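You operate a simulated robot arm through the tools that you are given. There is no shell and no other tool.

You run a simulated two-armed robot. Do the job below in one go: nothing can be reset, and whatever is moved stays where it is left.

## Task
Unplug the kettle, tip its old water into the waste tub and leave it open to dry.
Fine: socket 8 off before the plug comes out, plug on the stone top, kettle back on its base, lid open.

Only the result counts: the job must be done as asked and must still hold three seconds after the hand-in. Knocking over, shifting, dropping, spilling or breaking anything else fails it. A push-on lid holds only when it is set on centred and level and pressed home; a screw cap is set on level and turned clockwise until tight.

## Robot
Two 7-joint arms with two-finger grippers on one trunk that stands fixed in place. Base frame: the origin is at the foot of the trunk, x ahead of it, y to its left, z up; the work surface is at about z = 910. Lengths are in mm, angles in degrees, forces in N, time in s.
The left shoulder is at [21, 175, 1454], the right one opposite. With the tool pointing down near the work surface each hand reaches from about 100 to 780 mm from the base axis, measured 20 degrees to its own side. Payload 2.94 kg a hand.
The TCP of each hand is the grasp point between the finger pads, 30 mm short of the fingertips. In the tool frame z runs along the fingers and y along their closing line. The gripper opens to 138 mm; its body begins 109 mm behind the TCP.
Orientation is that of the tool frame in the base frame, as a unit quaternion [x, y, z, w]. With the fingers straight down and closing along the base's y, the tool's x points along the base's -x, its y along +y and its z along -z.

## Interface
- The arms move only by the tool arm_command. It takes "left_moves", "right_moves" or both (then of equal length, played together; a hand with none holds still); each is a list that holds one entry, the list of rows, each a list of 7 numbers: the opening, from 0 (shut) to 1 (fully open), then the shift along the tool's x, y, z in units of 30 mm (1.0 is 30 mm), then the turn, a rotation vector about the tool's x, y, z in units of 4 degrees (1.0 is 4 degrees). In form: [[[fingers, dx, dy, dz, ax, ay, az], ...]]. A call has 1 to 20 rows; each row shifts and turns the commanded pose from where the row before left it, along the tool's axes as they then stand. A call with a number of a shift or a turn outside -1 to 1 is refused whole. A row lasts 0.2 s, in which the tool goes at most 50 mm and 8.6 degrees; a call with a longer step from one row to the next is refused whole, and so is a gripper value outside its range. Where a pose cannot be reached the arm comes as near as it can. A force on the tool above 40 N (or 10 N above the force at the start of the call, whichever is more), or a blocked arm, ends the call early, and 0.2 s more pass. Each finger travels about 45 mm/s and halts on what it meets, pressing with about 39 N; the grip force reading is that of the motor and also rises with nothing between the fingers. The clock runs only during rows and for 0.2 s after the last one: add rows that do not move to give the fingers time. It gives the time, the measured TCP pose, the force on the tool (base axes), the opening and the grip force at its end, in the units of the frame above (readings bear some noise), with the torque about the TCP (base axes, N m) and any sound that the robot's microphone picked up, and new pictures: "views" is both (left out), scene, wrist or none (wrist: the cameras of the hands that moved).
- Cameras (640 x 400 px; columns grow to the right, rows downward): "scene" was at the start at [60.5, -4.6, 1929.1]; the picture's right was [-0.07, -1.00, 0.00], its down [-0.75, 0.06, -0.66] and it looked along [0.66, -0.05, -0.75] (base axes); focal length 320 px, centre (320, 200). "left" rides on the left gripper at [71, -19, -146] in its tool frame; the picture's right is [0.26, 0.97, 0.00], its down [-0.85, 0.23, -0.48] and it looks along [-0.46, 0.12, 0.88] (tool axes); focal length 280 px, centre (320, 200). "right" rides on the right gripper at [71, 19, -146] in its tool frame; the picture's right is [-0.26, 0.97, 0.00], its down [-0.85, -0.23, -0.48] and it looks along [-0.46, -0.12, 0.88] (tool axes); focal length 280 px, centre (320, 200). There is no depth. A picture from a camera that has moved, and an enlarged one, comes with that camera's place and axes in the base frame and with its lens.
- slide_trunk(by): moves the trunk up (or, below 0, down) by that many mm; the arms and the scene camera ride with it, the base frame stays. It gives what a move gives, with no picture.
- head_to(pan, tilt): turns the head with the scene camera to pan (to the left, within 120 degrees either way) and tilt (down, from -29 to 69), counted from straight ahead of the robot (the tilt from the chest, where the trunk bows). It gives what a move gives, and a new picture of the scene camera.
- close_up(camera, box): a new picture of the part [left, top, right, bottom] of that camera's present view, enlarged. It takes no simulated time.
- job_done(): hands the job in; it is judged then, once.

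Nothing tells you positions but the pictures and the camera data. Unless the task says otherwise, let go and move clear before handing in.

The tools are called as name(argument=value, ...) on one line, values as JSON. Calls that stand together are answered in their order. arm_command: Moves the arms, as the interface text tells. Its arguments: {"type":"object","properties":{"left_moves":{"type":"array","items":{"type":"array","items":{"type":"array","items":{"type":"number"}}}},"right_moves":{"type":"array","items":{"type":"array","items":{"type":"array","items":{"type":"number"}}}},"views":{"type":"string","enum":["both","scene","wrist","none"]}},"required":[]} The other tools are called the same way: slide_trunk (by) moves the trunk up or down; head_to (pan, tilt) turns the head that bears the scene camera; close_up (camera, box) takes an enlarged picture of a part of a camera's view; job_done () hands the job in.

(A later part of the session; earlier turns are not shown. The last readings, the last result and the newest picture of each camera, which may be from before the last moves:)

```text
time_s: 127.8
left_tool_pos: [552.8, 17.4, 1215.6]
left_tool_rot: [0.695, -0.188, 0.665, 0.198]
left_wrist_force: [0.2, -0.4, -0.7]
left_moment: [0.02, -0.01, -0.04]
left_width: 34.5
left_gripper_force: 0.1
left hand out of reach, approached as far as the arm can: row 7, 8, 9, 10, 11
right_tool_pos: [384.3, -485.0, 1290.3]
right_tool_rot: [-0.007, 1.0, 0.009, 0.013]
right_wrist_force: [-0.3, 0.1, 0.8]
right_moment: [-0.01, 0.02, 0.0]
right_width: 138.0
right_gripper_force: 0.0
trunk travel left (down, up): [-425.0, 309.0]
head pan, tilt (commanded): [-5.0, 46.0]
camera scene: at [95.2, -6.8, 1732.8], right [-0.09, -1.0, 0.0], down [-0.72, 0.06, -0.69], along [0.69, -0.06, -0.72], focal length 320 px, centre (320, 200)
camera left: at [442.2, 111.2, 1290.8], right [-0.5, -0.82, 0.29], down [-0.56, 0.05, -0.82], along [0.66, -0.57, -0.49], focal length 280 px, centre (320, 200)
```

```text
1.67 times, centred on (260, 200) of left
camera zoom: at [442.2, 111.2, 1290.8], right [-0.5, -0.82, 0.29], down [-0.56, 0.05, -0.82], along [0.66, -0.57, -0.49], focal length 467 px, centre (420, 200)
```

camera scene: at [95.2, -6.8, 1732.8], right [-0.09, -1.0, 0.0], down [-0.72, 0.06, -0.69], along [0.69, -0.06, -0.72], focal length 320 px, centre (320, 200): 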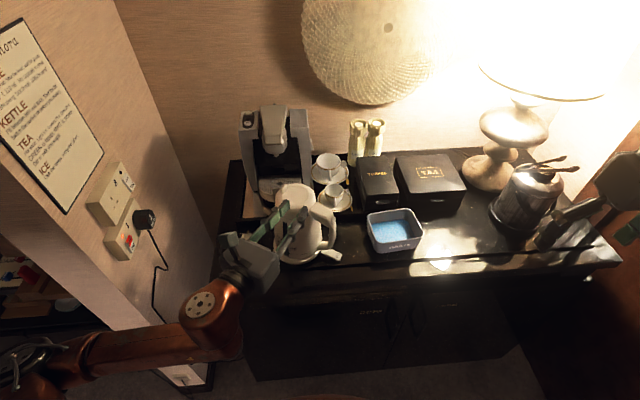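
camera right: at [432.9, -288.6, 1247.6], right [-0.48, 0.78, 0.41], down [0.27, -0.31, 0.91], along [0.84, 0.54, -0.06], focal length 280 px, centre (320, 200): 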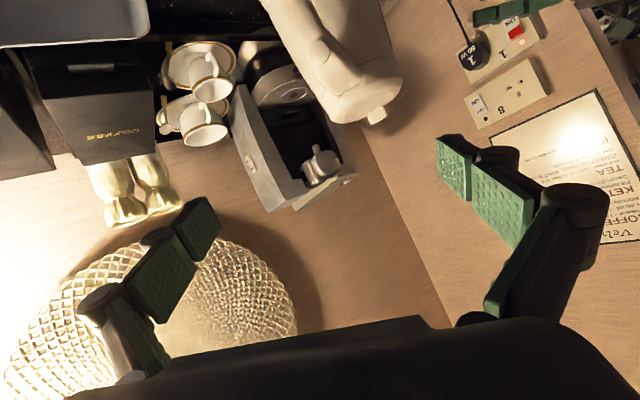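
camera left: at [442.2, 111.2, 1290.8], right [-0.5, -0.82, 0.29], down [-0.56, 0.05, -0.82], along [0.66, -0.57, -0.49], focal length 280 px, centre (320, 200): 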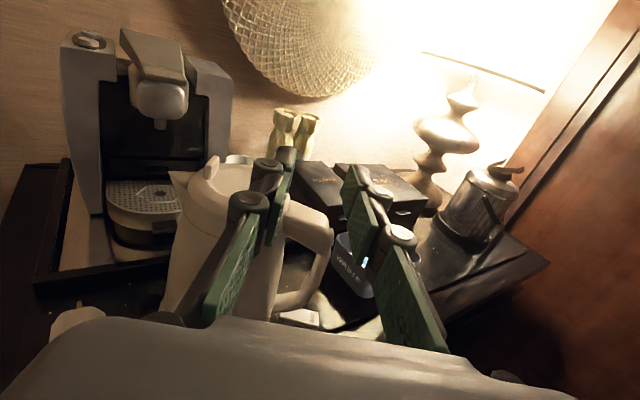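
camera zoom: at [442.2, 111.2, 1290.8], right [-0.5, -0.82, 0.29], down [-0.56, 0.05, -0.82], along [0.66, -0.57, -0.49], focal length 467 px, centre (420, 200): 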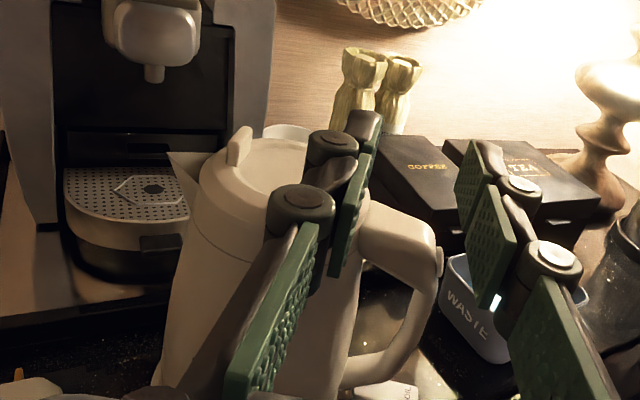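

The wrist can't pitch down here. I'll raise the trunk for better reach over the kettle, pull the left hand back, and bring the right hand (fingers down) over to look at the lid from above.

slide_trunk(by=150)

arm_command(left_moves=[[[0.25, 0, -0.71, -0.96, 0, 0, 0], [0.25, 0, -0.71, -0.96, 0, 0, 0], [0.25, 0, -0.71, -0.96, 0, 0, 0], [0.25, 0, -0.71, -0.96, 0, 0, 0], [0.25, 0, 0, 0, 0, 0, 0], [0.25, 0, 0, 0, 0, 0, 0], [0.25, 0, 0, 0, 0, 0, 0], [0.25, 0, 0, 0, 0, 0, 0], [0.25, 0, 0, 0, 0, 0, 0], [0.25, 0, 0, 0, 0, 0, 0], [0.25, 0, 0, 0, 0, 0, 0], [0.25, 0, 0, 0, 0, 0, 0], [0.25, 0, 0, 0, 0, 0, 0], [0.25, 0, 0, 0, 0, 0, 0], [0.25, 0, 0, 0, 0, 0, 0], [0.25, 0, 0, 0, 0, 0, 0]]], right_moves=[[[1, 0, 0, 0, 0, 0, 0], [1, 0, 0, 0, 0, 0, 0], [1, 0, 0, 0, 0, 0, 0], [1, 0, 0, 0, 0, 0, 0], [1, -0.7, 1, 0.1, 0, 0, 0], [1, -0.7, 1, 0.1, 0, 0, 0], [1, -0.7, 1, 0.1, 0, 0, 0], [1, -0.7, 1, 0.1, 0, 0, 0], [1, -0.7, 1, 0.1, 0, 0, 0], [1, -0.7, 1, 0.1, 0, 0, 0], [1, -0.7, 1, 0.1, 0, 0, 0], [1, -0.7, 1, 0.1, 0, 0, 0], [1, -0.7, 1, 0.1, 0, 0, 0], [1, -0.7, 1, 0.1, 0, 0, 0], [1, -0.7, 1, 0.1, 0, 0, 0], [1, 0, 0, 0, 0, 0, 0]]], views="both")

```text
time_s: 129.5
left_tool_pos: [552.9, 15.8, 1365.2]
left_tool_rot: [0.694, -0.19, 0.665, 0.199]
left_wrist_force: [0.3, -0.1, -0.1]
left_moment: [0.01, -0.02, 0.01]
left_width: 34.3
left_gripper_force: 0.0
right_tool_pos: [383.5, -484.2, 1440.2]
right_tool_rot: [-0.007, 1.0, 0.009, 0.012]
right_wrist_force: [0.3, -0.9, 0.1]
right_moment: [-0.02, 0.01, -0.01]
right_width: 137.9
right_gripper_force: 0.0
trunk travel left (down, up): [-575.0, 159.0]
head pan, tilt (commanded): [-5.0, 46.0]
```

```text
time_s: 132.9
left_tool_pos: [499.2, 150.3, 1366.6]
left_tool_rot: [0.694, -0.189, 0.665, 0.198]
left_wrist_force: [-0.2, 0.6, 1.0]
left_moment: [0.0, -0.01, 0.01]
left_width: 34.4
left_gripper_force: 0.3
right_tool_pos: [610.2, -151.7, 1419.9]
right_tool_rot: [-0.006, 1.0, 0.008, 0.013]
right_wrist_force: [-0.9, -0.2, 0.2]
right_moment: [0.06, -0.04, 0.02]
right_width: 137.8
right_gripper_force: 0.1
trunk travel left (down, up): [-575.0, 159.0]
head pan, tilt (commanded): [-5.0, 46.0]
camera scene: at [64.5, -7.5, 1882.7], right [-0.09, -1.0, 0.0], down [-0.72, 0.06, -0.69], along [0.69, -0.06, -0.72], focal length 320 px, centre (320, 200)
camera right: at [533.5, -135.9, 1564.0], right [0.25, 0.97, 0.02], down [0.84, -0.23, 0.49], along [0.48, -0.1, -0.87], focal length 280 px, centre (320, 200)
camera left: at [388.5, 244.1, 1442.9], right [-0.5, -0.82, 0.28], down [-0.56, 0.05, -0.83], along [0.66, -0.57, -0.49], focal length 280 px, centre (320, 200)
```

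scene: 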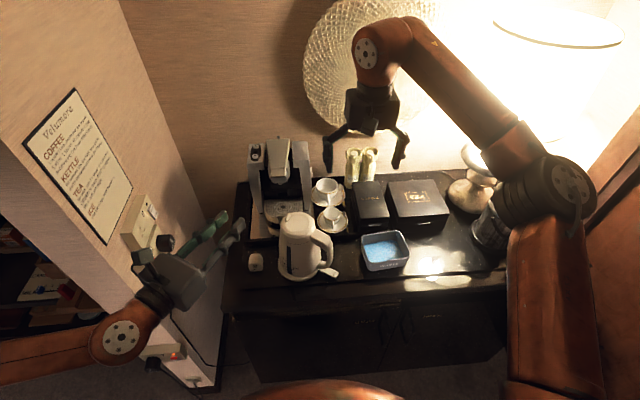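
right: 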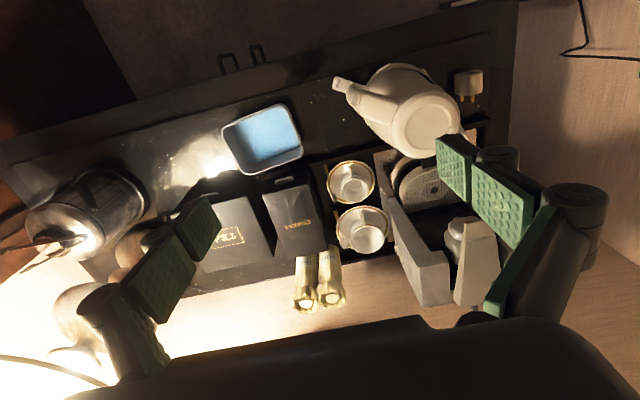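
left: 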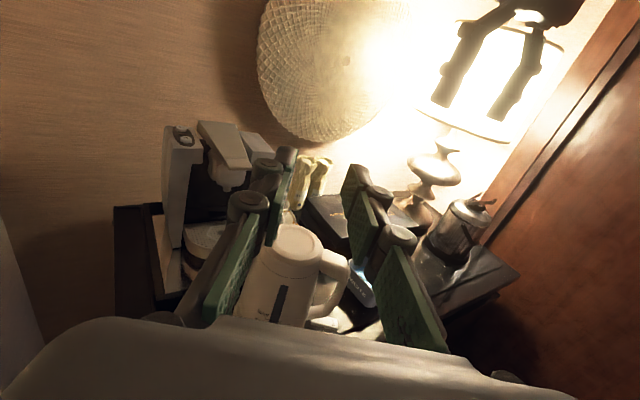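

arm_command(right_moves=[[[1, -0.445, 0.833, 0.612, 0, 0, 0], [1, -0.445, 0.833, 0.612, 0, 0, 0], [1, -0.445, 0.833, 0.612, 0, 0, 0], [1, -0.445, 0.833, 0.612, 0, 0, 0], [1, -0.445, 0.833, 0.612, 0, 0, 0], [1, -0.445, 0.833, 0.612, 0, 0, 0], [1, 0, 0, 0, 0, 0, 0]]], views="wrist")

close_up(camera="right", box=[220, 80, 440, 260])

```text
time_s: 134.5
left_tool_pos: [499.7, 150.0, 1366.0]
left_tool_rot: [0.695, -0.189, 0.665, 0.198]
left_wrist_force: [0.9, 0.4, -0.5]
left_moment: [-0.01, 0.0, 0.01]
left_width: 34.7
left_gripper_force: 0.0
right_tool_pos: [692.6, 2.1, 1313.9]
right_tool_rot: [-0.006, 1.0, 0.007, 0.013]
right_wrist_force: [-0.3, 0.2, -0.4]
right_moment: [0.02, -0.02, 0.03]
right_width: 138.1
right_gripper_force: 0.1
trunk travel left (down, up): [-575.0, 159.0]
head pan, tilt (commanded): [-5.0, 46.0]
camera right: at [616.4, 18.6, 1457.9], right [0.25, 0.97, 0.02], down [0.84, -0.23, 0.49], along [0.48, -0.1, -0.87], focal length 280 px, centre (320, 200)
```

right: 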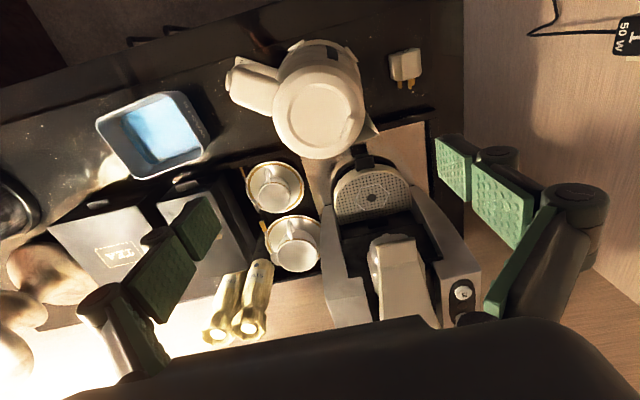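

```text
2.22 times, centred on (330, 170) of right
camera zoom: at [616.4, 18.6, 1457.9], right [0.25, 0.97, 0.02], down [0.84, -0.23, 0.49], along [0.48, -0.1, -0.87], focal length 623 px, centre (298, 267)
```

zoom: 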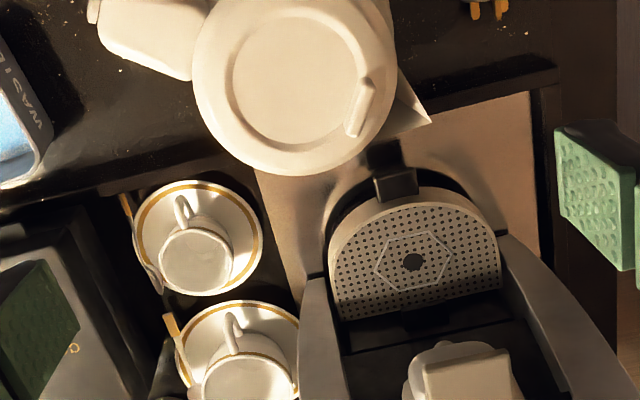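

close_up(camera="right", box=[220, 30, 380, 170])

close_up(camera="right", box=[220, 50, 300, 120])

close_up(camera="right", box=[330, 90, 400, 160])

```text
2.86 times, centred on (300, 100) of right
camera zoom: at [616.4, 18.6, 1457.9], right [0.25, 0.97, 0.02], down [0.84, -0.23, 0.49], along [0.48, -0.1, -0.87], focal length 801 px, centre (377, 486)
```

zoom: 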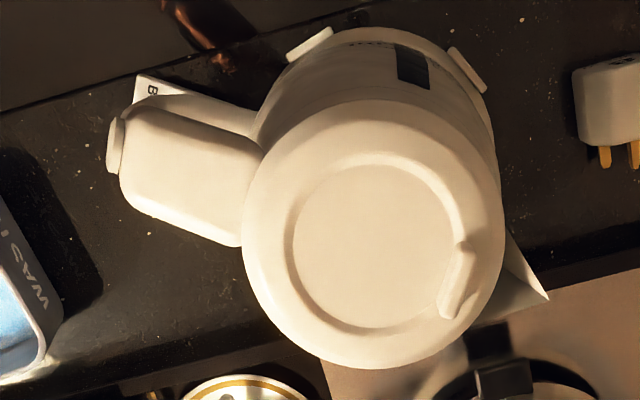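

```text
5.71 times, centred on (260, 85) of right
camera zoom: at [616.4, 18.6, 1457.9], right [0.25, 0.97, 0.02], down [0.84, -0.23, 0.49], along [0.48, -0.1, -0.87], focal length 1602 px, centre (663, 857)
```

zoom: 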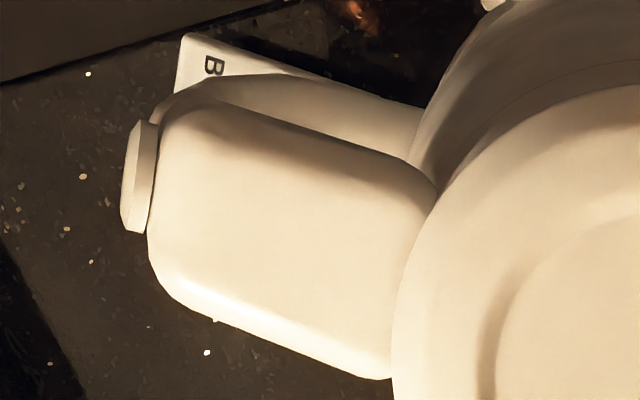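

```text
5.71 times, centred on (365, 125) of right
camera zoom: at [616.4, 18.6, 1457.9], right [0.25, 0.97, 0.02], down [0.84, -0.23, 0.49], along [0.48, -0.1, -0.87], focal length 1602 px, centre (63, 629)
```

zoom: 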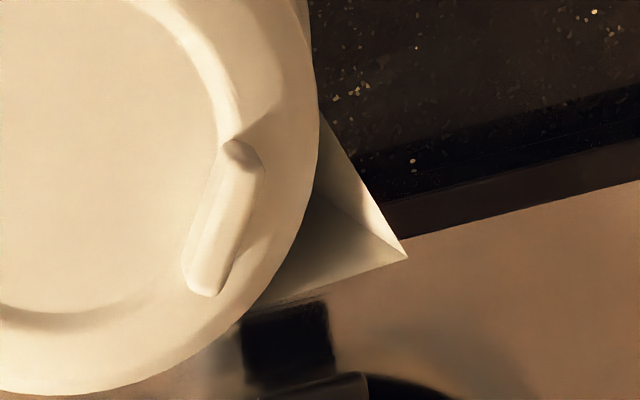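

From above I can see a tall fin tab on the lid next to the spout (≈[711, 35], top z≈1150) and a round button on the handle's outer end. I'll try the tab first, gently: turn the right hand to straddle the fin radially, narrow the fingers and move over it.

arm_command(right_moves=[[[0.29, 0, 0, 0, 0, 0, 1], [0.29, 0, 0, 0, 0, 0, 1], [0.29, 0, 0, 0, 0, 0, 1], [0.29, 0, 0, 0, 0, 0, 1], [0.29, 0, 0, 0, 0, 0, 1], [0.29, 0, 0, 0, 0, 0, 1], [0.29, 0, 0, 0, 0, 0, 1], [0.29, 0, 0, 0, 0, 0, 1], [0.29, 0, 0, 0, 0, 0, 0]]], views="none")

```text
time_s: 136.5
left_tool_pos: [500.6, 151.4, 1365.8]
left_tool_rot: [0.695, -0.189, 0.665, 0.199]
left_wrist_force: [0.0, -0.7, 0.5]
left_moment: [0.0, 0.0, 0.01]
left_width: 34.5
left_gripper_force: 0.0
right_tool_pos: [690.8, 3.0, 1312.3]
right_tool_rot: [0.27, 0.963, 0.011, 0.01]
right_wrist_force: [0.3, -0.2, 0.3]
right_moment: [-0.01, 0.02, 0.0]
right_width: 39.7
right_gripper_force: 0.0
trunk travel left (down, up): [-575.0, 159.0]
head pan, tilt (commanded): [-5.0, 46.0]
```

arm_command(right_moves=[[[0.29, 0.007, 0.393, 0.8, 0, 0, 0], [0.29, 0.007, 0.393, 0.8, 0, 0, 0], [0.29, 0.007, 0.393, 0.8, 0, 0, 0], [0.29, 0, 0, 0, 0, 0, 0]]], views="both")

close_up(camera="right", box=[240, 80, 400, 220])

close_up(camera="left", box=[200, 130, 400, 330])

```text
time_s: 137.5
left_tool_pos: [501.4, 151.6, 1365.4]
left_tool_rot: [0.694, -0.189, 0.665, 0.199]
left_wrist_force: [0.2, -0.1, -0.1]
left_moment: [-0.02, -0.01, 0.03]
left_width: 34.5
left_gripper_force: 0.0
right_tool_pos: [711.4, 34.5, 1242.4]
right_tool_rot: [0.269, 0.963, 0.011, 0.01]
right_wrist_force: [0.1, -0.2, 0.2]
right_moment: [0.0, 0.03, 0.02]
right_width: 39.8
right_gripper_force: 0.0
trunk travel left (down, up): [-575.0, 159.0]
head pan, tilt (commanded): [-5.0, 46.0]
camera scene: at [65.5, -5.9, 1882.7], right [-0.09, -1.0, 0.0], down [-0.72, 0.06, -0.69], along [0.69, -0.06, -0.72], focal length 320 px, centre (320, 200)
camera right: at [656.1, 85.2, 1388.5], right [0.72, 0.69, 0.03], down [0.59, -0.64, 0.48], along [0.35, -0.33, -0.88], focal length 280 px, centre (320, 200)
```

scene: 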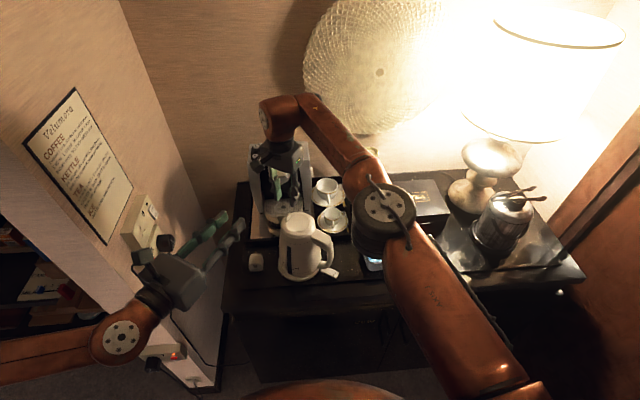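
right: 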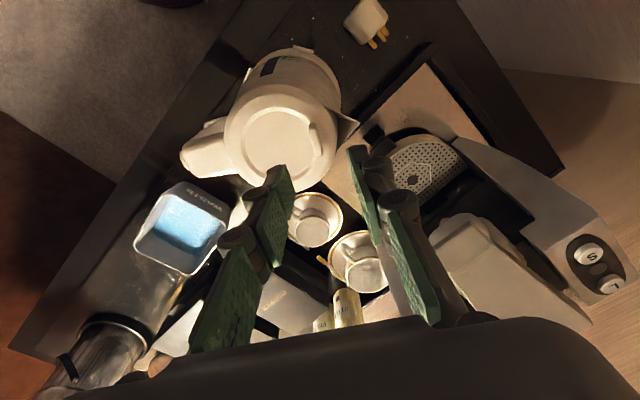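

```text
2.86 times, centred on (320, 150) of right
camera zoom: at [656.1, 85.2, 1388.5], right [0.72, 0.69, 0.03], down [0.59, -0.64, 0.48], along [0.35, -0.33, -0.88], focal length 801 px, centre (320, 343)
```

zoom: 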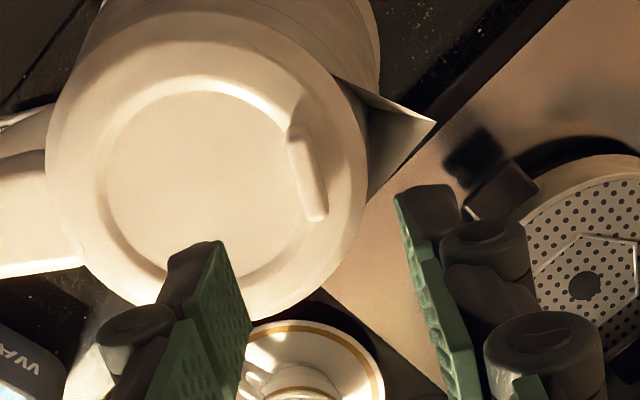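

```text
2.00 times, centred on (300, 230) of left
camera zoom: at [389.3, 245.3, 1442.4], right [-0.5, -0.82, 0.29], down [-0.56, 0.05, -0.82], along [0.66, -0.57, -0.49], focal length 561 px, centre (360, 140)
```

zoom: 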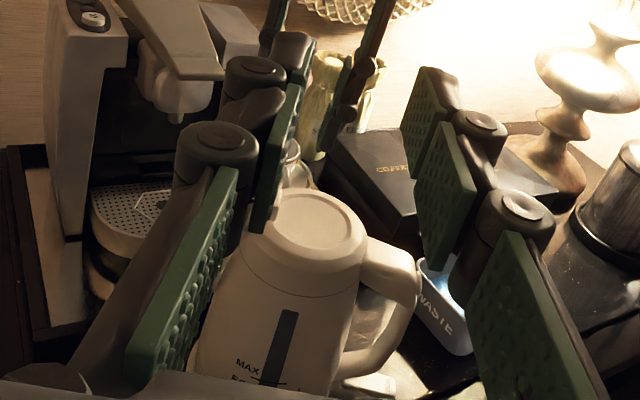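

The fin lies between the fingers, 4 mm off centre and well aligned. I'll trim that and lower so the tips reach just above the lid surface.

arm_command(right_moves=[[[0.29, -0.03, -0.19, 0, 0, 0, 0], [0.29, 0, 0, 0.7, 0, 0, 0], [0.29, 0, 0, 0.7, 0, 0, 0], [0.29, 0, 0, 0.5, 0, 0, 0], [0.29, 0, 0, 0.3, 0, 0, 0], [0.29, 0, 0, 0.15, 0, 0, 0], [0.29, 0, 0, 0, 0, 0, 0]]], views="both")

close_up(camera="right", box=[240, 100, 400, 240])

close_up(camera="scene", box=[250, 170, 350, 290])

```text
time_s: 139.1
left_tool_pos: [500.5, 152.0, 1365.6]
left_tool_rot: [0.695, -0.188, 0.665, 0.198]
left_wrist_force: [0.1, 0.5, -0.8]
left_moment: [-0.02, -0.05, -0.02]
left_width: 34.5
left_gripper_force: 0.1
right_tool_pos: [710.2, 31.9, 1171.2]
right_tool_rot: [0.269, 0.963, 0.011, 0.009]
right_wrist_force: [0.2, 0.2, -0.3]
right_moment: [0.0, -0.02, 0.0]
right_width: 40.0
right_gripper_force: 0.0
trunk travel left (down, up): [-575.0, 159.0]
head pan, tilt (commanded): [-5.0, 46.0]
camera scene: at [65.4, -5.6, 1882.6], right [-0.09, -1.0, 0.0], down [-0.72, 0.06, -0.69], along [0.69, -0.06, -0.72], focal length 320 px, centre (320, 200)
camera right: at [655.0, 81.0, 1316.3], right [0.72, 0.69, 0.03], down [0.59, -0.64, 0.48], along [0.35, -0.33, -0.88], focal length 280 px, centre (320, 200)
```

scene: 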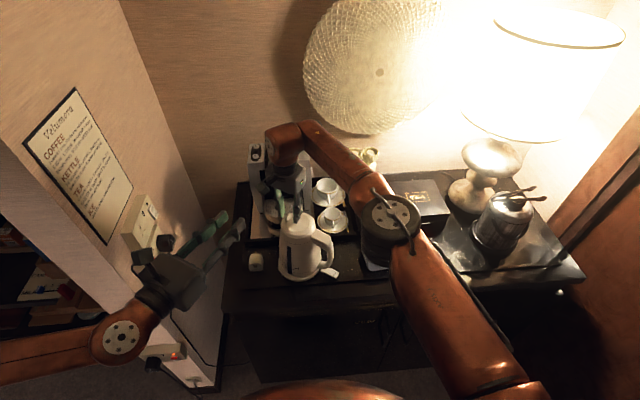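
right: 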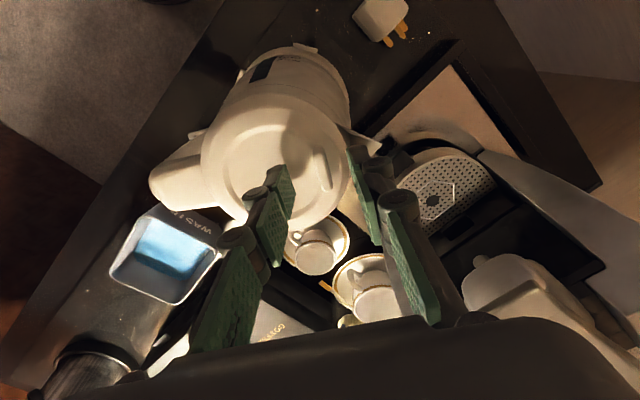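

```text
2.86 times, centred on (320, 170) of right
camera zoom: at [655.0, 81.0, 1316.3], right [0.72, 0.69, 0.03], down [0.59, -0.64, 0.48], along [0.35, -0.33, -0.88], focal length 801 px, centre (320, 286)
```

zoom: 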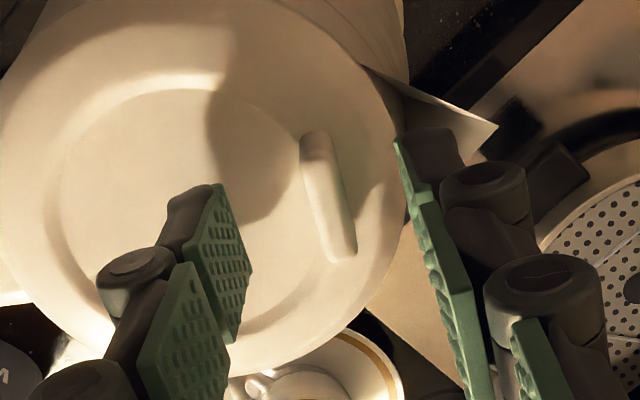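

```text
3.33 times, centred on (300, 230) of scene
camera zoom: at [65.4, -5.6, 1882.6], right [-0.09, -1.0, 0.0], down [-0.72, 0.06, -0.69], along [0.69, -0.06, -0.72], focal length 1065 px, centre (387, 100)
```

zoom: 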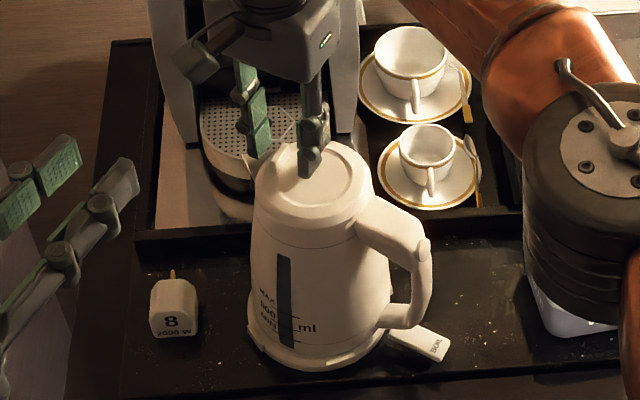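

arm_command(right_moves=[[[0.29, 0, 0.06, 0.1, 0, 0, 0], [0.29, 0, 0, 0.1, 0, 0, 0], [0.29, 0, 0, 0.1, 0, 0, 0], [0.29, 0, 0, 0, 0, 0, 0]]], views="wrist")

close_up(camera="right", box=[240, 100, 400, 240])

```text
time_s: 140.1
left_tool_pos: [499.1, 149.6, 1368.1]
left_tool_rot: [0.695, -0.188, 0.666, 0.198]
left_wrist_force: [-0.7, 0.2, -0.6]
left_moment: [0.01, 0.01, -0.01]
left_width: 34.3
left_gripper_force: 0.0
right_tool_pos: [710.4, 29.7, 1164.5]
right_tool_rot: [0.27, 0.963, 0.011, 0.011]
right_wrist_force: [-2.3, -5.1, 18.7]
right_moment: [-0.48, 0.4, 0.04]
right_width: 44.7
right_gripper_force: 2.4
trunk travel left (down, up): [-575.0, 159.0]
head pan, tilt (commanded): [-5.0, 46.0]
camera right: at [654.5, 81.3, 1309.1], right [0.72, 0.69, 0.03], down [0.59, -0.65, 0.48], along [0.35, -0.33, -0.88], focal length 280 px, centre (320, 200)
```

right: 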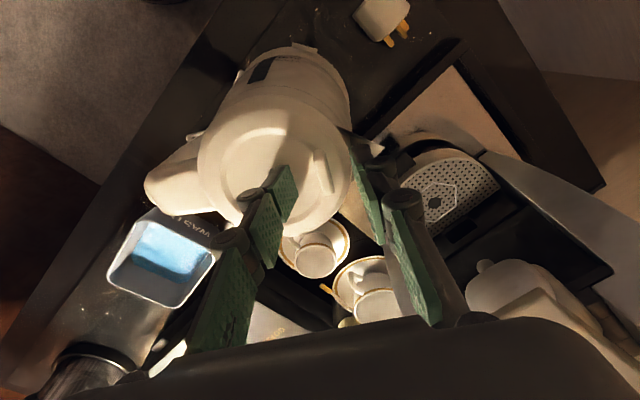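

```text
2.86 times, centred on (320, 170) of right
camera zoom: at [654.5, 81.3, 1309.1], right [0.72, 0.69, 0.03], down [0.59, -0.65, 0.48], along [0.35, -0.33, -0.88], focal length 801 px, centre (320, 286)
```

zoom: 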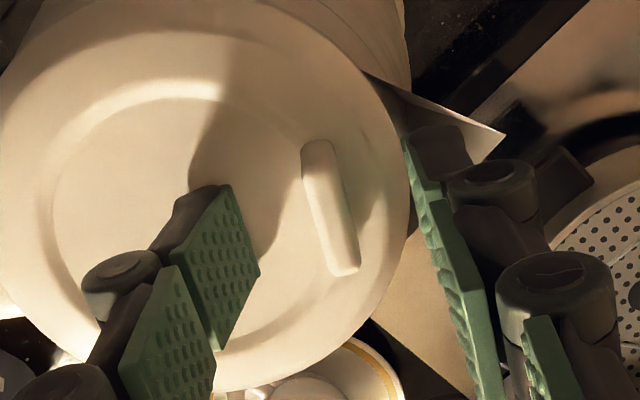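

The tips touched the lid's inner face (z≈1134). I'll back off 3 mm and close on the fin.

arm_command(right_moves=[[[0.29, 0, 0, -0.12, 0, 0, 0], [0.29, 0, 0, 0, 0, 0, 0], [0.15, 0, 0, 0, 0, 0, 0], [0.05, 0, 0, 0, 0, 0, 0], [0.0, 0, 0, 0, 0, 0, 0], [0.0, 0, 0, 0, 0, 0, 0], [0.0, 0, 0, 0, 0, 0, 0]]], views="wrist")

close_up(camera="right", box=[240, 100, 400, 240])

close_up(camera="scene", box=[250, 170, 350, 290])

```text
time_s: 141.7
left_tool_pos: [499.5, 152.6, 1367.4]
left_tool_rot: [0.695, -0.188, 0.665, 0.199]
left_wrist_force: [-0.4, 0.3, 0.1]
left_moment: [0.0, -0.01, 0.01]
left_width: 34.5
left_gripper_force: 0.0
right_tool_pos: [710.2, 33.7, 1165.2]
right_tool_rot: [0.269, 0.963, 0.01, 0.011]
right_wrist_force: [-1.3, 4.0, 0.0]
right_moment: [0.16, 0.34, -0.15]
right_width: 7.4
right_gripper_force: 35.3
trunk travel left (down, up): [-575.0, 159.0]
head pan, tilt (commanded): [-5.0, 46.0]
camera right: at [655.3, 83.6, 1310.2], right [0.72, 0.69, 0.03], down [0.6, -0.64, 0.48], along [0.35, -0.33, -0.88], focal length 280 px, centre (320, 200)
```

right: 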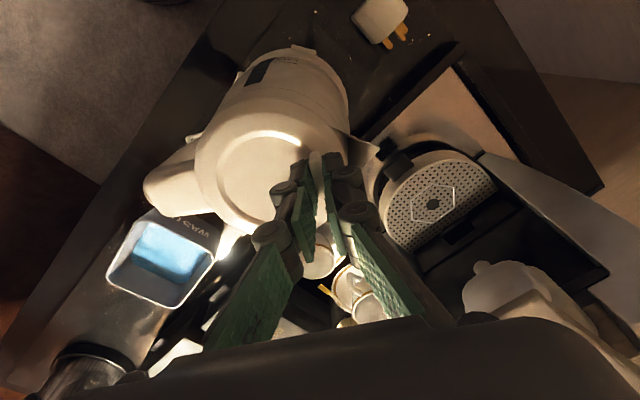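

```text
2.86 times, centred on (320, 170) of right
camera zoom: at [655.3, 83.6, 1310.2], right [0.72, 0.69, 0.03], down [0.6, -0.64, 0.48], along [0.35, -0.33, -0.88], focal length 801 px, centre (320, 286)
```

zoom: 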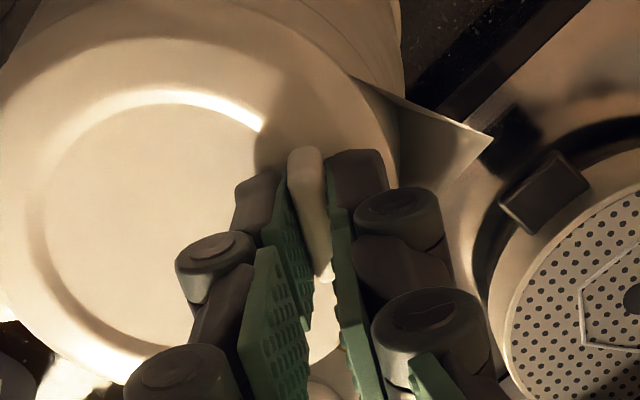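

```text
3.33 times, centred on (300, 230) of scene
camera zoom: at [65.4, -4.5, 1882.6], right [-0.09, -1.0, 0.0], down [-0.72, 0.06, -0.69], along [0.69, -0.06, -0.72], focal length 1065 px, centre (387, 100)
```

zoom: 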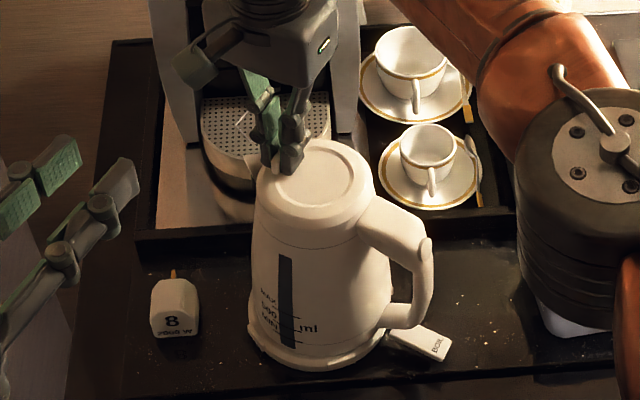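

The fin is gripped (7.4 mm). I'll test with a small opening motion — up about 3 mm with 2° of rotation about the rear hinge — and read the force.

arm_command(right_moves=[[[0, 0, -0.015, -0.055, -0.25, 0, 0], [0, 0, -0.015, -0.055, -0.25, 0, 0], [0, 0, 0, 0, 0, 0, 0]]], views="none")

close_up(camera="scene", box=[265, 180, 345, 280])

```text
time_s: 142.5
left_tool_pos: [499.3, 151.1, 1366.5]
left_tool_rot: [0.695, -0.189, 0.665, 0.199]
left_wrist_force: [-0.7, 0.8, 0.2]
left_moment: [0.0, -0.03, 0.03]
left_width: 34.1
left_gripper_force: 0.2
right_tool_pos: [709.6, 30.5, 1168.2]
right_tool_rot: [0.269, 0.963, 0.028, 0.016]
right_wrist_force: [-2.4, 2.5, 1.3]
right_moment: [0.11, 0.34, -0.17]
right_width: 7.2
right_gripper_force: 34.9
trunk travel left (down, up): [-575.0, 159.0]
head pan, tilt (commanded): [-5.0, 46.0]
```

```text
4.00 times, centred on (305, 230) of scene
camera zoom: at [65.3, -5.0, 1882.7], right [-0.09, -1.0, 0.0], down [-0.72, 0.06, -0.69], along [0.69, -0.06, -0.72], focal length 1278 px, centre (380, 80)
```

zoom: 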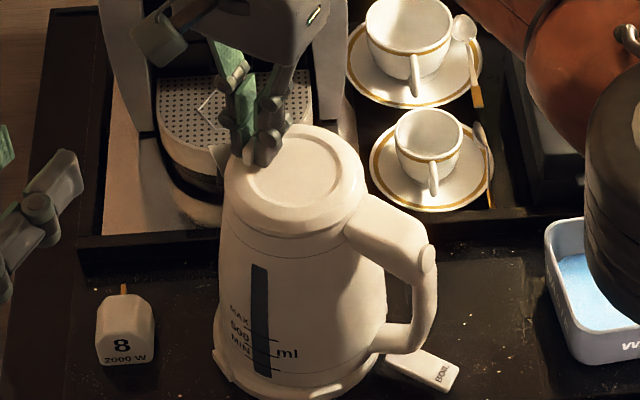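

Force stays tiny, so the lid seems free. I'll continue opening ~8° more along the hinge arc.

arm_command(right_moves=[[[0, 0, -0.03, -0.11, -0.5, 0, 0], [0, 0, -0.03, -0.11, -0.5, 0, 0], [0, 0, -0.03, -0.11, -0.5, 0, 0], [0, 0, -0.03, -0.11, -0.5, 0, 0], [0, 0, 0, 0, 0, 0, 0]]], views="wrist")

close_up(camera="scene", box=[265, 180, 345, 280])

close_up(camera="right", box=[200, 100, 400, 260])

```text
time_s: 143.7
left_tool_pos: [500.4, 150.4, 1366.7]
left_tool_rot: [0.695, -0.189, 0.665, 0.199]
left_wrist_force: [0.5, 0.9, -0.1]
left_moment: [-0.01, 0.0, 0.0]
left_width: 34.4
left_gripper_force: 0.0
right_tool_pos: [708.5, 26.2, 1181.4]
right_tool_rot: [0.268, 0.958, 0.095, 0.033]
right_wrist_force: [-0.6, -3.0, 0.3]
right_moment: [-0.03, -0.03, 0.03]
right_width: 7.2
right_gripper_force: 35.3
trunk travel left (down, up): [-575.0, 159.0]
head pan, tilt (commanded): [-5.0, 46.0]
camera right: at [639.7, 54.8, 1327.0], right [0.71, 0.67, 0.2], down [0.55, -0.71, 0.43], along [0.43, -0.2, -0.88], focal length 280 px, centre (320, 200)
```

right: 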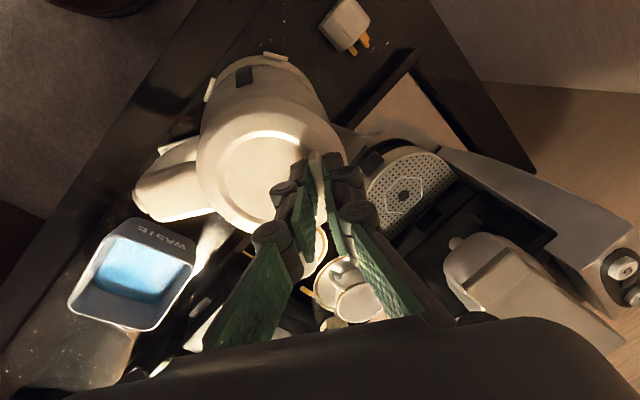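

```text
4.00 times, centred on (305, 230) of scene
camera zoom: at [65.5, -5.7, 1882.6], right [-0.09, -1.0, 0.0], down [-0.72, 0.06, -0.69], along [0.69, -0.06, -0.72], focal length 1278 px, centre (380, 80)
```

zoom: 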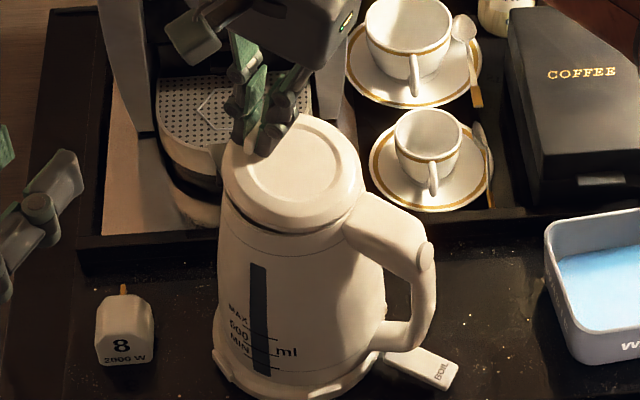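

```text
2.50 times, centred on (300, 180) of right
camera zoom: at [639.7, 54.8, 1327.0], right [0.71, 0.67, 0.2], down [0.55, -0.71, 0.43], along [0.43, -0.2, -0.88], focal length 701 px, centre (370, 250)
```

zoom: 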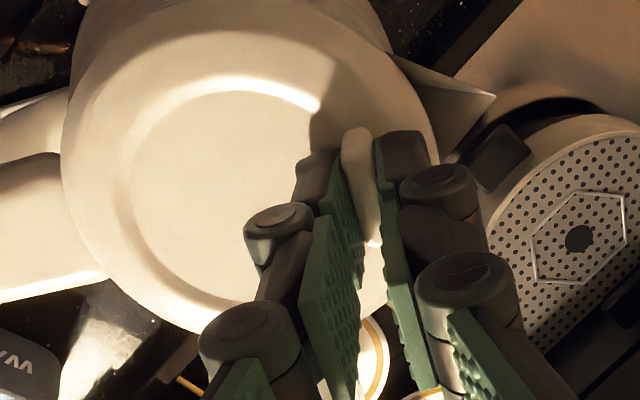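

The lid is lifting cleanly on its rear hinge while the kettle body stays put. I'll continue along a corrected arc.

arm_command(right_moves=[[[0, 0, -0.08, -0.105, -0.5, 0, 0], [0, 0, -0.08, -0.105, -0.5, 0, 0], [0, 0, -0.08, -0.105, -0.5, 0, 0], [0, 0, -0.05, -0.105, -0.5, 0, 0], [0, 0, -0.05, -0.105, -0.5, 0, 0], [0, 0, -0.05, -0.105, -0.5, 0, 0], [0, 0, -0.05, -0.105, -0.5, 0, 0], [0, 0, 0, 0, 0, 0, 0]]], views="none")

close_up(camera="scene", box=[265, 180, 345, 280])

```text
time_s: 145.5
left_tool_pos: [501.1, 152.4, 1367.0]
left_tool_rot: [0.694, -0.189, 0.665, 0.199]
left_wrist_force: [-0.3, 0.5, 0.0]
left_moment: [0.01, -0.01, -0.06]
left_width: 34.7
left_gripper_force: 0.1
right_tool_pos: [698.1, 11.6, 1198.6]
right_tool_rot: [0.262, 0.939, 0.211, 0.066]
right_wrist_force: [2.4, 2.4, 0.0]
right_moment: [0.16, 0.0, -0.02]
right_width: 7.4
right_gripper_force: 35.4
trunk travel left (down, up): [-575.0, 159.0]
head pan, tilt (commanded): [-5.0, 46.0]
```

```text
4.00 times, centred on (305, 230) of scene
camera zoom: at [65.8, -4.8, 1882.6], right [-0.09, -1.0, 0.0], down [-0.72, 0.06, -0.69], along [0.69, -0.06, -0.72], focal length 1278 px, centre (380, 80)
```

zoom: 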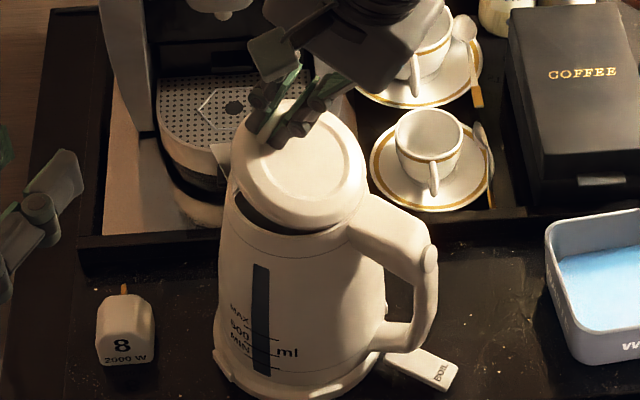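

arm_command(right_moves=[[[0, 0, -0.03, -0.105, -0.5, 0, 0], [0, 0, -0.03, -0.105, -0.5, 0, 0], [0, 0, -0.04, -0.105, -0.5, 0, 0], [0, 0, -0.04, -0.105, -0.5, 0, 0], [0, 0, -0.045, -0.105, -0.5, 0, 0], [0, 0, -0.045, -0.105, -0.5, 0, 0], [0, 0, -0.045, -0.105, -0.5, 0, 0], [0, 0, -0.045, -0.105, -0.5, 0, 0], [0, 0, 0, 0, 0, 0, 0]]], views="none")

close_up(camera="scene", box=[265, 170, 345, 270])

```text
time_s: 147.5
left_tool_pos: [500.6, 153.1, 1365.7]
left_tool_rot: [0.695, -0.189, 0.665, 0.199]
left_wrist_force: [0.5, -0.7, 0.3]
left_moment: [0.0, -0.01, 0.0]
left_width: 34.6
left_gripper_force: 0.0
right_tool_pos: [686.9, -6.1, 1213.5]
right_tool_rot: [0.249, 0.901, 0.34, 0.102]
right_wrist_force: [2.0, 0.6, 0.3]
right_moment: [0.17, -0.03, -0.03]
right_width: 7.2
right_gripper_force: 35.4
trunk travel left (down, up): [-575.0, 159.0]
head pan, tilt (commanded): [-5.0, 46.0]
```

```text
4.00 times, centred on (305, 220) of scene
camera zoom: at [65.9, -5.1, 1882.6], right [-0.09, -1.0, 0.0], down [-0.72, 0.06, -0.69], along [0.69, -0.06, -0.72], focal length 1278 px, centre (380, 120)
```

zoom: 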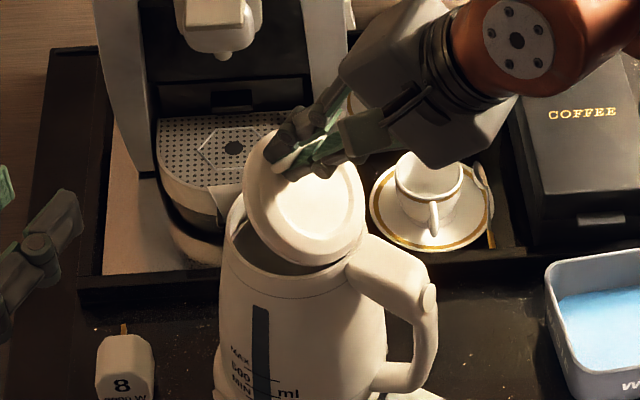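

arm_command(right_moves=[[[0, 0, -0.04, -0.105, -0.5, 0, 0], [0, 0, -0.04, -0.105, -0.5, 0, 0], [0, 0, -0.045, -0.105, -0.5, 0, 0], [0, 0, -0.045, -0.105, -0.5, 0, 0], [0, 0, -0.045, -0.105, -0.5, 0, 0], [0, 0, -0.045, -0.105, -0.5, 0, 0], [0, 0, -0.045, -0.105, -0.5, 0, 0], [0, 0, -0.045, -0.105, -0.5, 0, 0], [0, 0, 0, 0, 0, 0, 0]]], views="none")

close_up(camera="scene", box=[265, 170, 345, 270])

```text
time_s: 149.5
left_tool_pos: [500.9, 152.4, 1365.9]
left_tool_rot: [0.695, -0.189, 0.664, 0.2]
left_wrist_force: [-0.4, 0.2, -0.1]
left_moment: [0.03, -0.02, 0.03]
left_width: 34.6
left_gripper_force: 0.0
right_tool_pos: [672.6, -27.9, 1222.5]
right_tool_rot: [0.232, 0.845, 0.461, 0.135]
right_wrist_force: [1.0, 0.9, 0.2]
right_moment: [0.2, -0.01, -0.03]
right_width: 7.5
right_gripper_force: 35.3
trunk travel left (down, up): [-575.0, 159.0]
head pan, tilt (commanded): [-5.0, 46.0]
```

```text
4.00 times, centred on (305, 220) of scene
camera zoom: at [66.4, -5.5, 1882.6], right [-0.09, -1.0, 0.0], down [-0.72, 0.06, -0.69], along [0.69, -0.06, -0.72], focal length 1278 px, centre (380, 120)
```

zoom: 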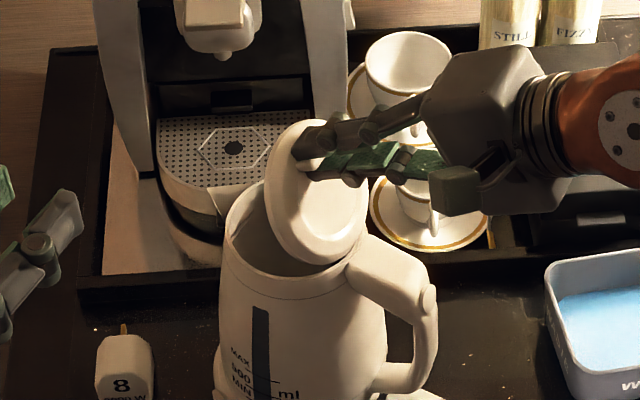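

arm_command(right_moves=[[[0, 0, -0.045, -0.105, -0.5, 0, 0], [0, 0, -0.045, -0.105, -0.5, 0, 0], [0, 0, -0.045, -0.105, -0.5, 0, 0], [0, 0, -0.045, -0.105, -0.5, 0, 0], [0, 0, -0.045, -0.105, -0.5, 0, 0], [0, 0, -0.045, -0.105, -0.5, 0, 0], [0, 0, -0.045, -0.105, -0.5, 0, 0], [0, 0, -0.045, -0.105, -0.5, 0, 0], [0, 0, 0, 0, 0, 0, 0]]], views="none")

close_up(camera="scene", box=[265, 160, 365, 270])

```text
time_s: 151.5
left_tool_pos: [500.8, 151.0, 1366.0]
left_tool_rot: [0.695, -0.189, 0.665, 0.199]
left_wrist_force: [-0.6, -0.9, -0.4]
left_moment: [-0.01, 0.02, -0.03]
left_width: 34.5
left_gripper_force: 0.1
right_tool_pos: [659.5, -52.6, 1223.5]
right_tool_rot: [0.212, 0.773, 0.575, 0.166]
right_wrist_force: [-0.2, 2.1, 0.6]
right_moment: [0.17, 0.29, 0.06]
right_width: 7.4
right_gripper_force: 35.2
trunk travel left (down, up): [-575.0, 159.0]
head pan, tilt (commanded): [-5.0, 46.0]
```

```text
3.64 times, centred on (315, 215) of scene
camera zoom: at [66.4, -5.5, 1882.6], right [-0.09, -1.0, 0.0], down [-0.72, 0.06, -0.69], along [0.69, -0.06, -0.72], focal length 1162 px, centre (338, 146)
```

zoom: 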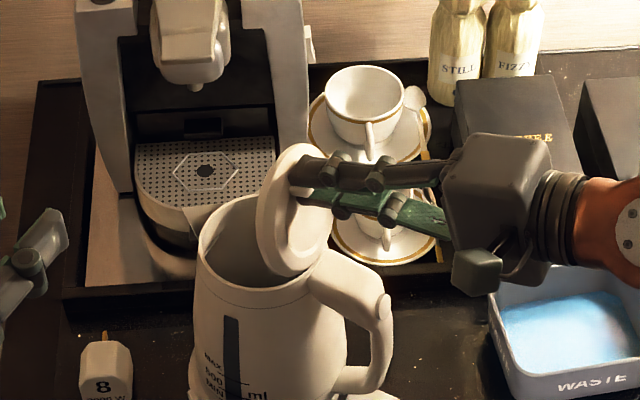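

arm_command(right_moves=[[[0, 0, -0.045, -0.105, -0.5, 0, 0], [0, 0, -0.045, -0.105, -0.5, 0, 0], [0, 0, -0.045, -0.105, -0.5, 0, 0], [0, 0, -0.045, -0.105, -0.5, 0, 0], [0, 0, -0.045, -0.105, -0.5, 0, 0], [0, 0, -0.045, -0.105, -0.5, 0, 0], [0, 0, 0, 0, 0, 0, 0]]], views="none")

close_up(camera="scene", box=[265, 160, 365, 270])

```text
time_s: 153.1
left_tool_pos: [501.4, 152.1, 1366.0]
left_tool_rot: [0.695, -0.189, 0.664, 0.2]
left_wrist_force: [0.5, 0.3, -0.4]
left_moment: [-0.01, -0.03, 0.01]
left_width: 34.4
left_gripper_force: 0.1
right_tool_pos: [649.7, -68.8, 1219.5]
right_tool_rot: [0.194, 0.709, 0.652, 0.188]
right_wrist_force: [0.7, 1.4, 0.6]
right_moment: [-0.16, 0.34, 0.07]
right_width: 7.3
right_gripper_force: 35.7
trunk travel left (down, up): [-575.0, 159.0]
head pan, tilt (commanded): [-5.0, 46.0]
```

```text
3.64 times, centred on (315, 215) of scene
camera zoom: at [66.6, -5.5, 1882.6], right [-0.09, -1.0, 0.0], down [-0.72, 0.06, -0.69], along [0.69, -0.06, -0.72], focal length 1162 px, centre (338, 146)
```

zoom: 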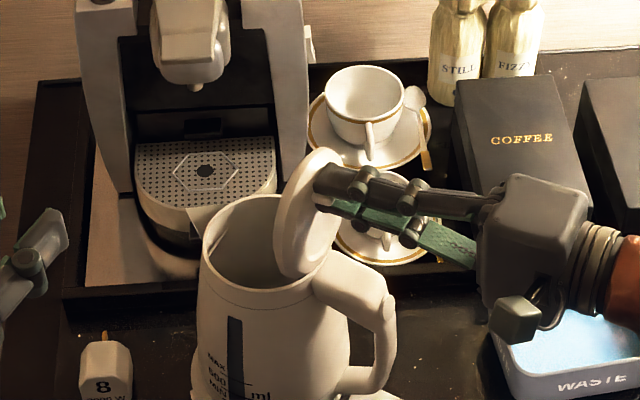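

The kettle body has begun to follow slightly, so the lid is near its stop (~80–85°). I'll back off ~5° to relieve it and check.

arm_command(right_moves=[[[0, 0, 0.045, 0.105, 0.5, 0, 0], [0, 0, 0.045, 0.105, 0.5, 0, 0], [0, 0, 0, 0, 0, 0, 0]]], views="wrist")

close_up(camera="scene", box=[265, 160, 365, 270])

```text
time_s: 153.9
left_tool_pos: [500.4, 150.7, 1366.3]
left_tool_rot: [0.695, -0.19, 0.664, 0.2]
left_wrist_force: [-0.5, 0.0, 0.0]
left_moment: [0.01, -0.01, 0.01]
left_width: 34.8
left_gripper_force: 0.1
right_tool_pos: [652.4, -64.1, 1221.9]
right_tool_rot: [0.199, 0.731, 0.627, 0.182]
right_wrist_force: [-0.2, -0.8, 0.4]
right_moment: [-0.01, 0.22, 0.01]
right_width: 7.2
right_gripper_force: 35.1
trunk travel left (down, up): [-575.0, 159.0]
head pan, tilt (commanded): [-5.0, 46.0]
camera right: at [517.6, -148.2, 1261.3], right [0.29, -0.01, 0.96], down [0.47, -0.87, -0.15], along [0.84, 0.49, -0.25], focal length 280 px, centre (320, 200)
```

right: 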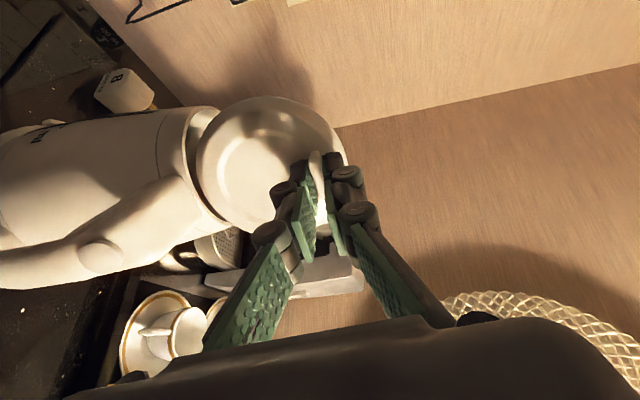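

```text
3.64 times, centred on (315, 215) of scene
camera zoom: at [65.9, -6.0, 1882.6], right [-0.09, -1.0, 0.0], down [-0.72, 0.06, -0.69], along [0.69, -0.06, -0.72], focal length 1162 px, centre (338, 146)
```

zoom: 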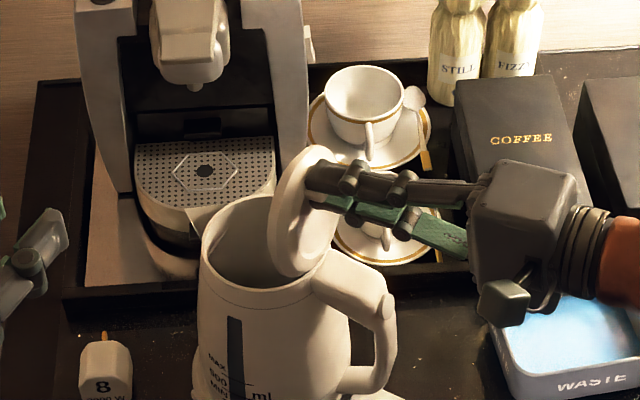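

arm_command(right_moves=[[[0, 0, 0.045, 0.105, 0.5, 0, 0], [0, 0, 0.045, 0.105, 0.5, 0, 0], [0, 0, 0.045, 0.105, 0.5, 0, 0], [0, 0, 0, 0, 0, 0, 0]]], views="none")

close_up(camera="scene", box=[265, 160, 365, 270])

close_up(camera="scene", box=[265, 200, 345, 290])

```text
time_s: 154.9
left_tool_pos: [499.9, 150.8, 1366.3]
left_tool_rot: [0.694, -0.189, 0.665, 0.199]
left_wrist_force: [0.4, 0.1, 1.4]
left_moment: [-0.03, -0.02, 0.01]
left_width: 34.5
left_gripper_force: 0.2
right_tool_pos: [657.5, -55.7, 1222.7]
right_tool_rot: [0.208, 0.763, 0.587, 0.17]
right_wrist_force: [0.0, -0.3, 0.8]
right_moment: [0.04, 0.21, 0.09]
right_width: 7.3
right_gripper_force: 34.7
trunk travel left (down, up): [-575.0, 159.0]
head pan, tilt (commanded): [-5.0, 46.0]
```

```text
3.64 times, centred on (315, 215) of scene
camera zoom: at [65.8, -6.1, 1882.6], right [-0.09, -1.0, 0.0], down [-0.72, 0.06, -0.69], along [0.69, -0.06, -0.72], focal length 1162 px, centre (338, 146)
```

zoom: 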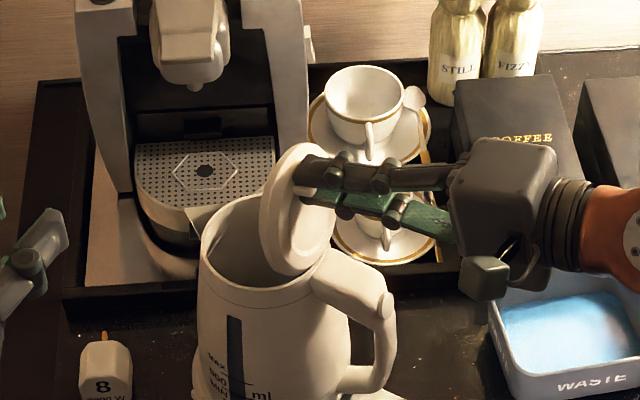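

```text
4.44 times, centred on (305, 245) of scene
camera zoom: at [65.8, -6.1, 1882.6], right [-0.09, -1.0, 0.0], down [-0.72, 0.06, -0.69], along [0.69, -0.06, -0.72], focal length 1420 px, centre (387, 0)
```

zoom: 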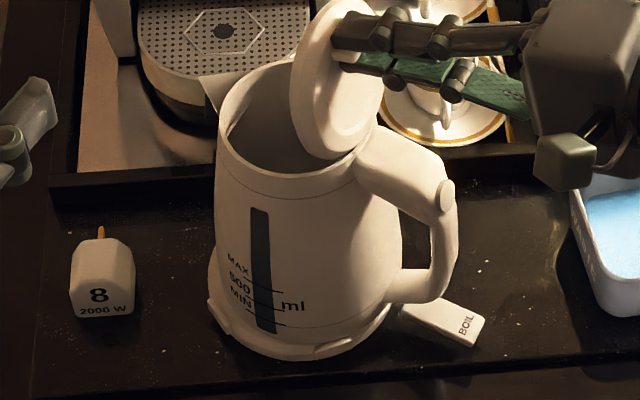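

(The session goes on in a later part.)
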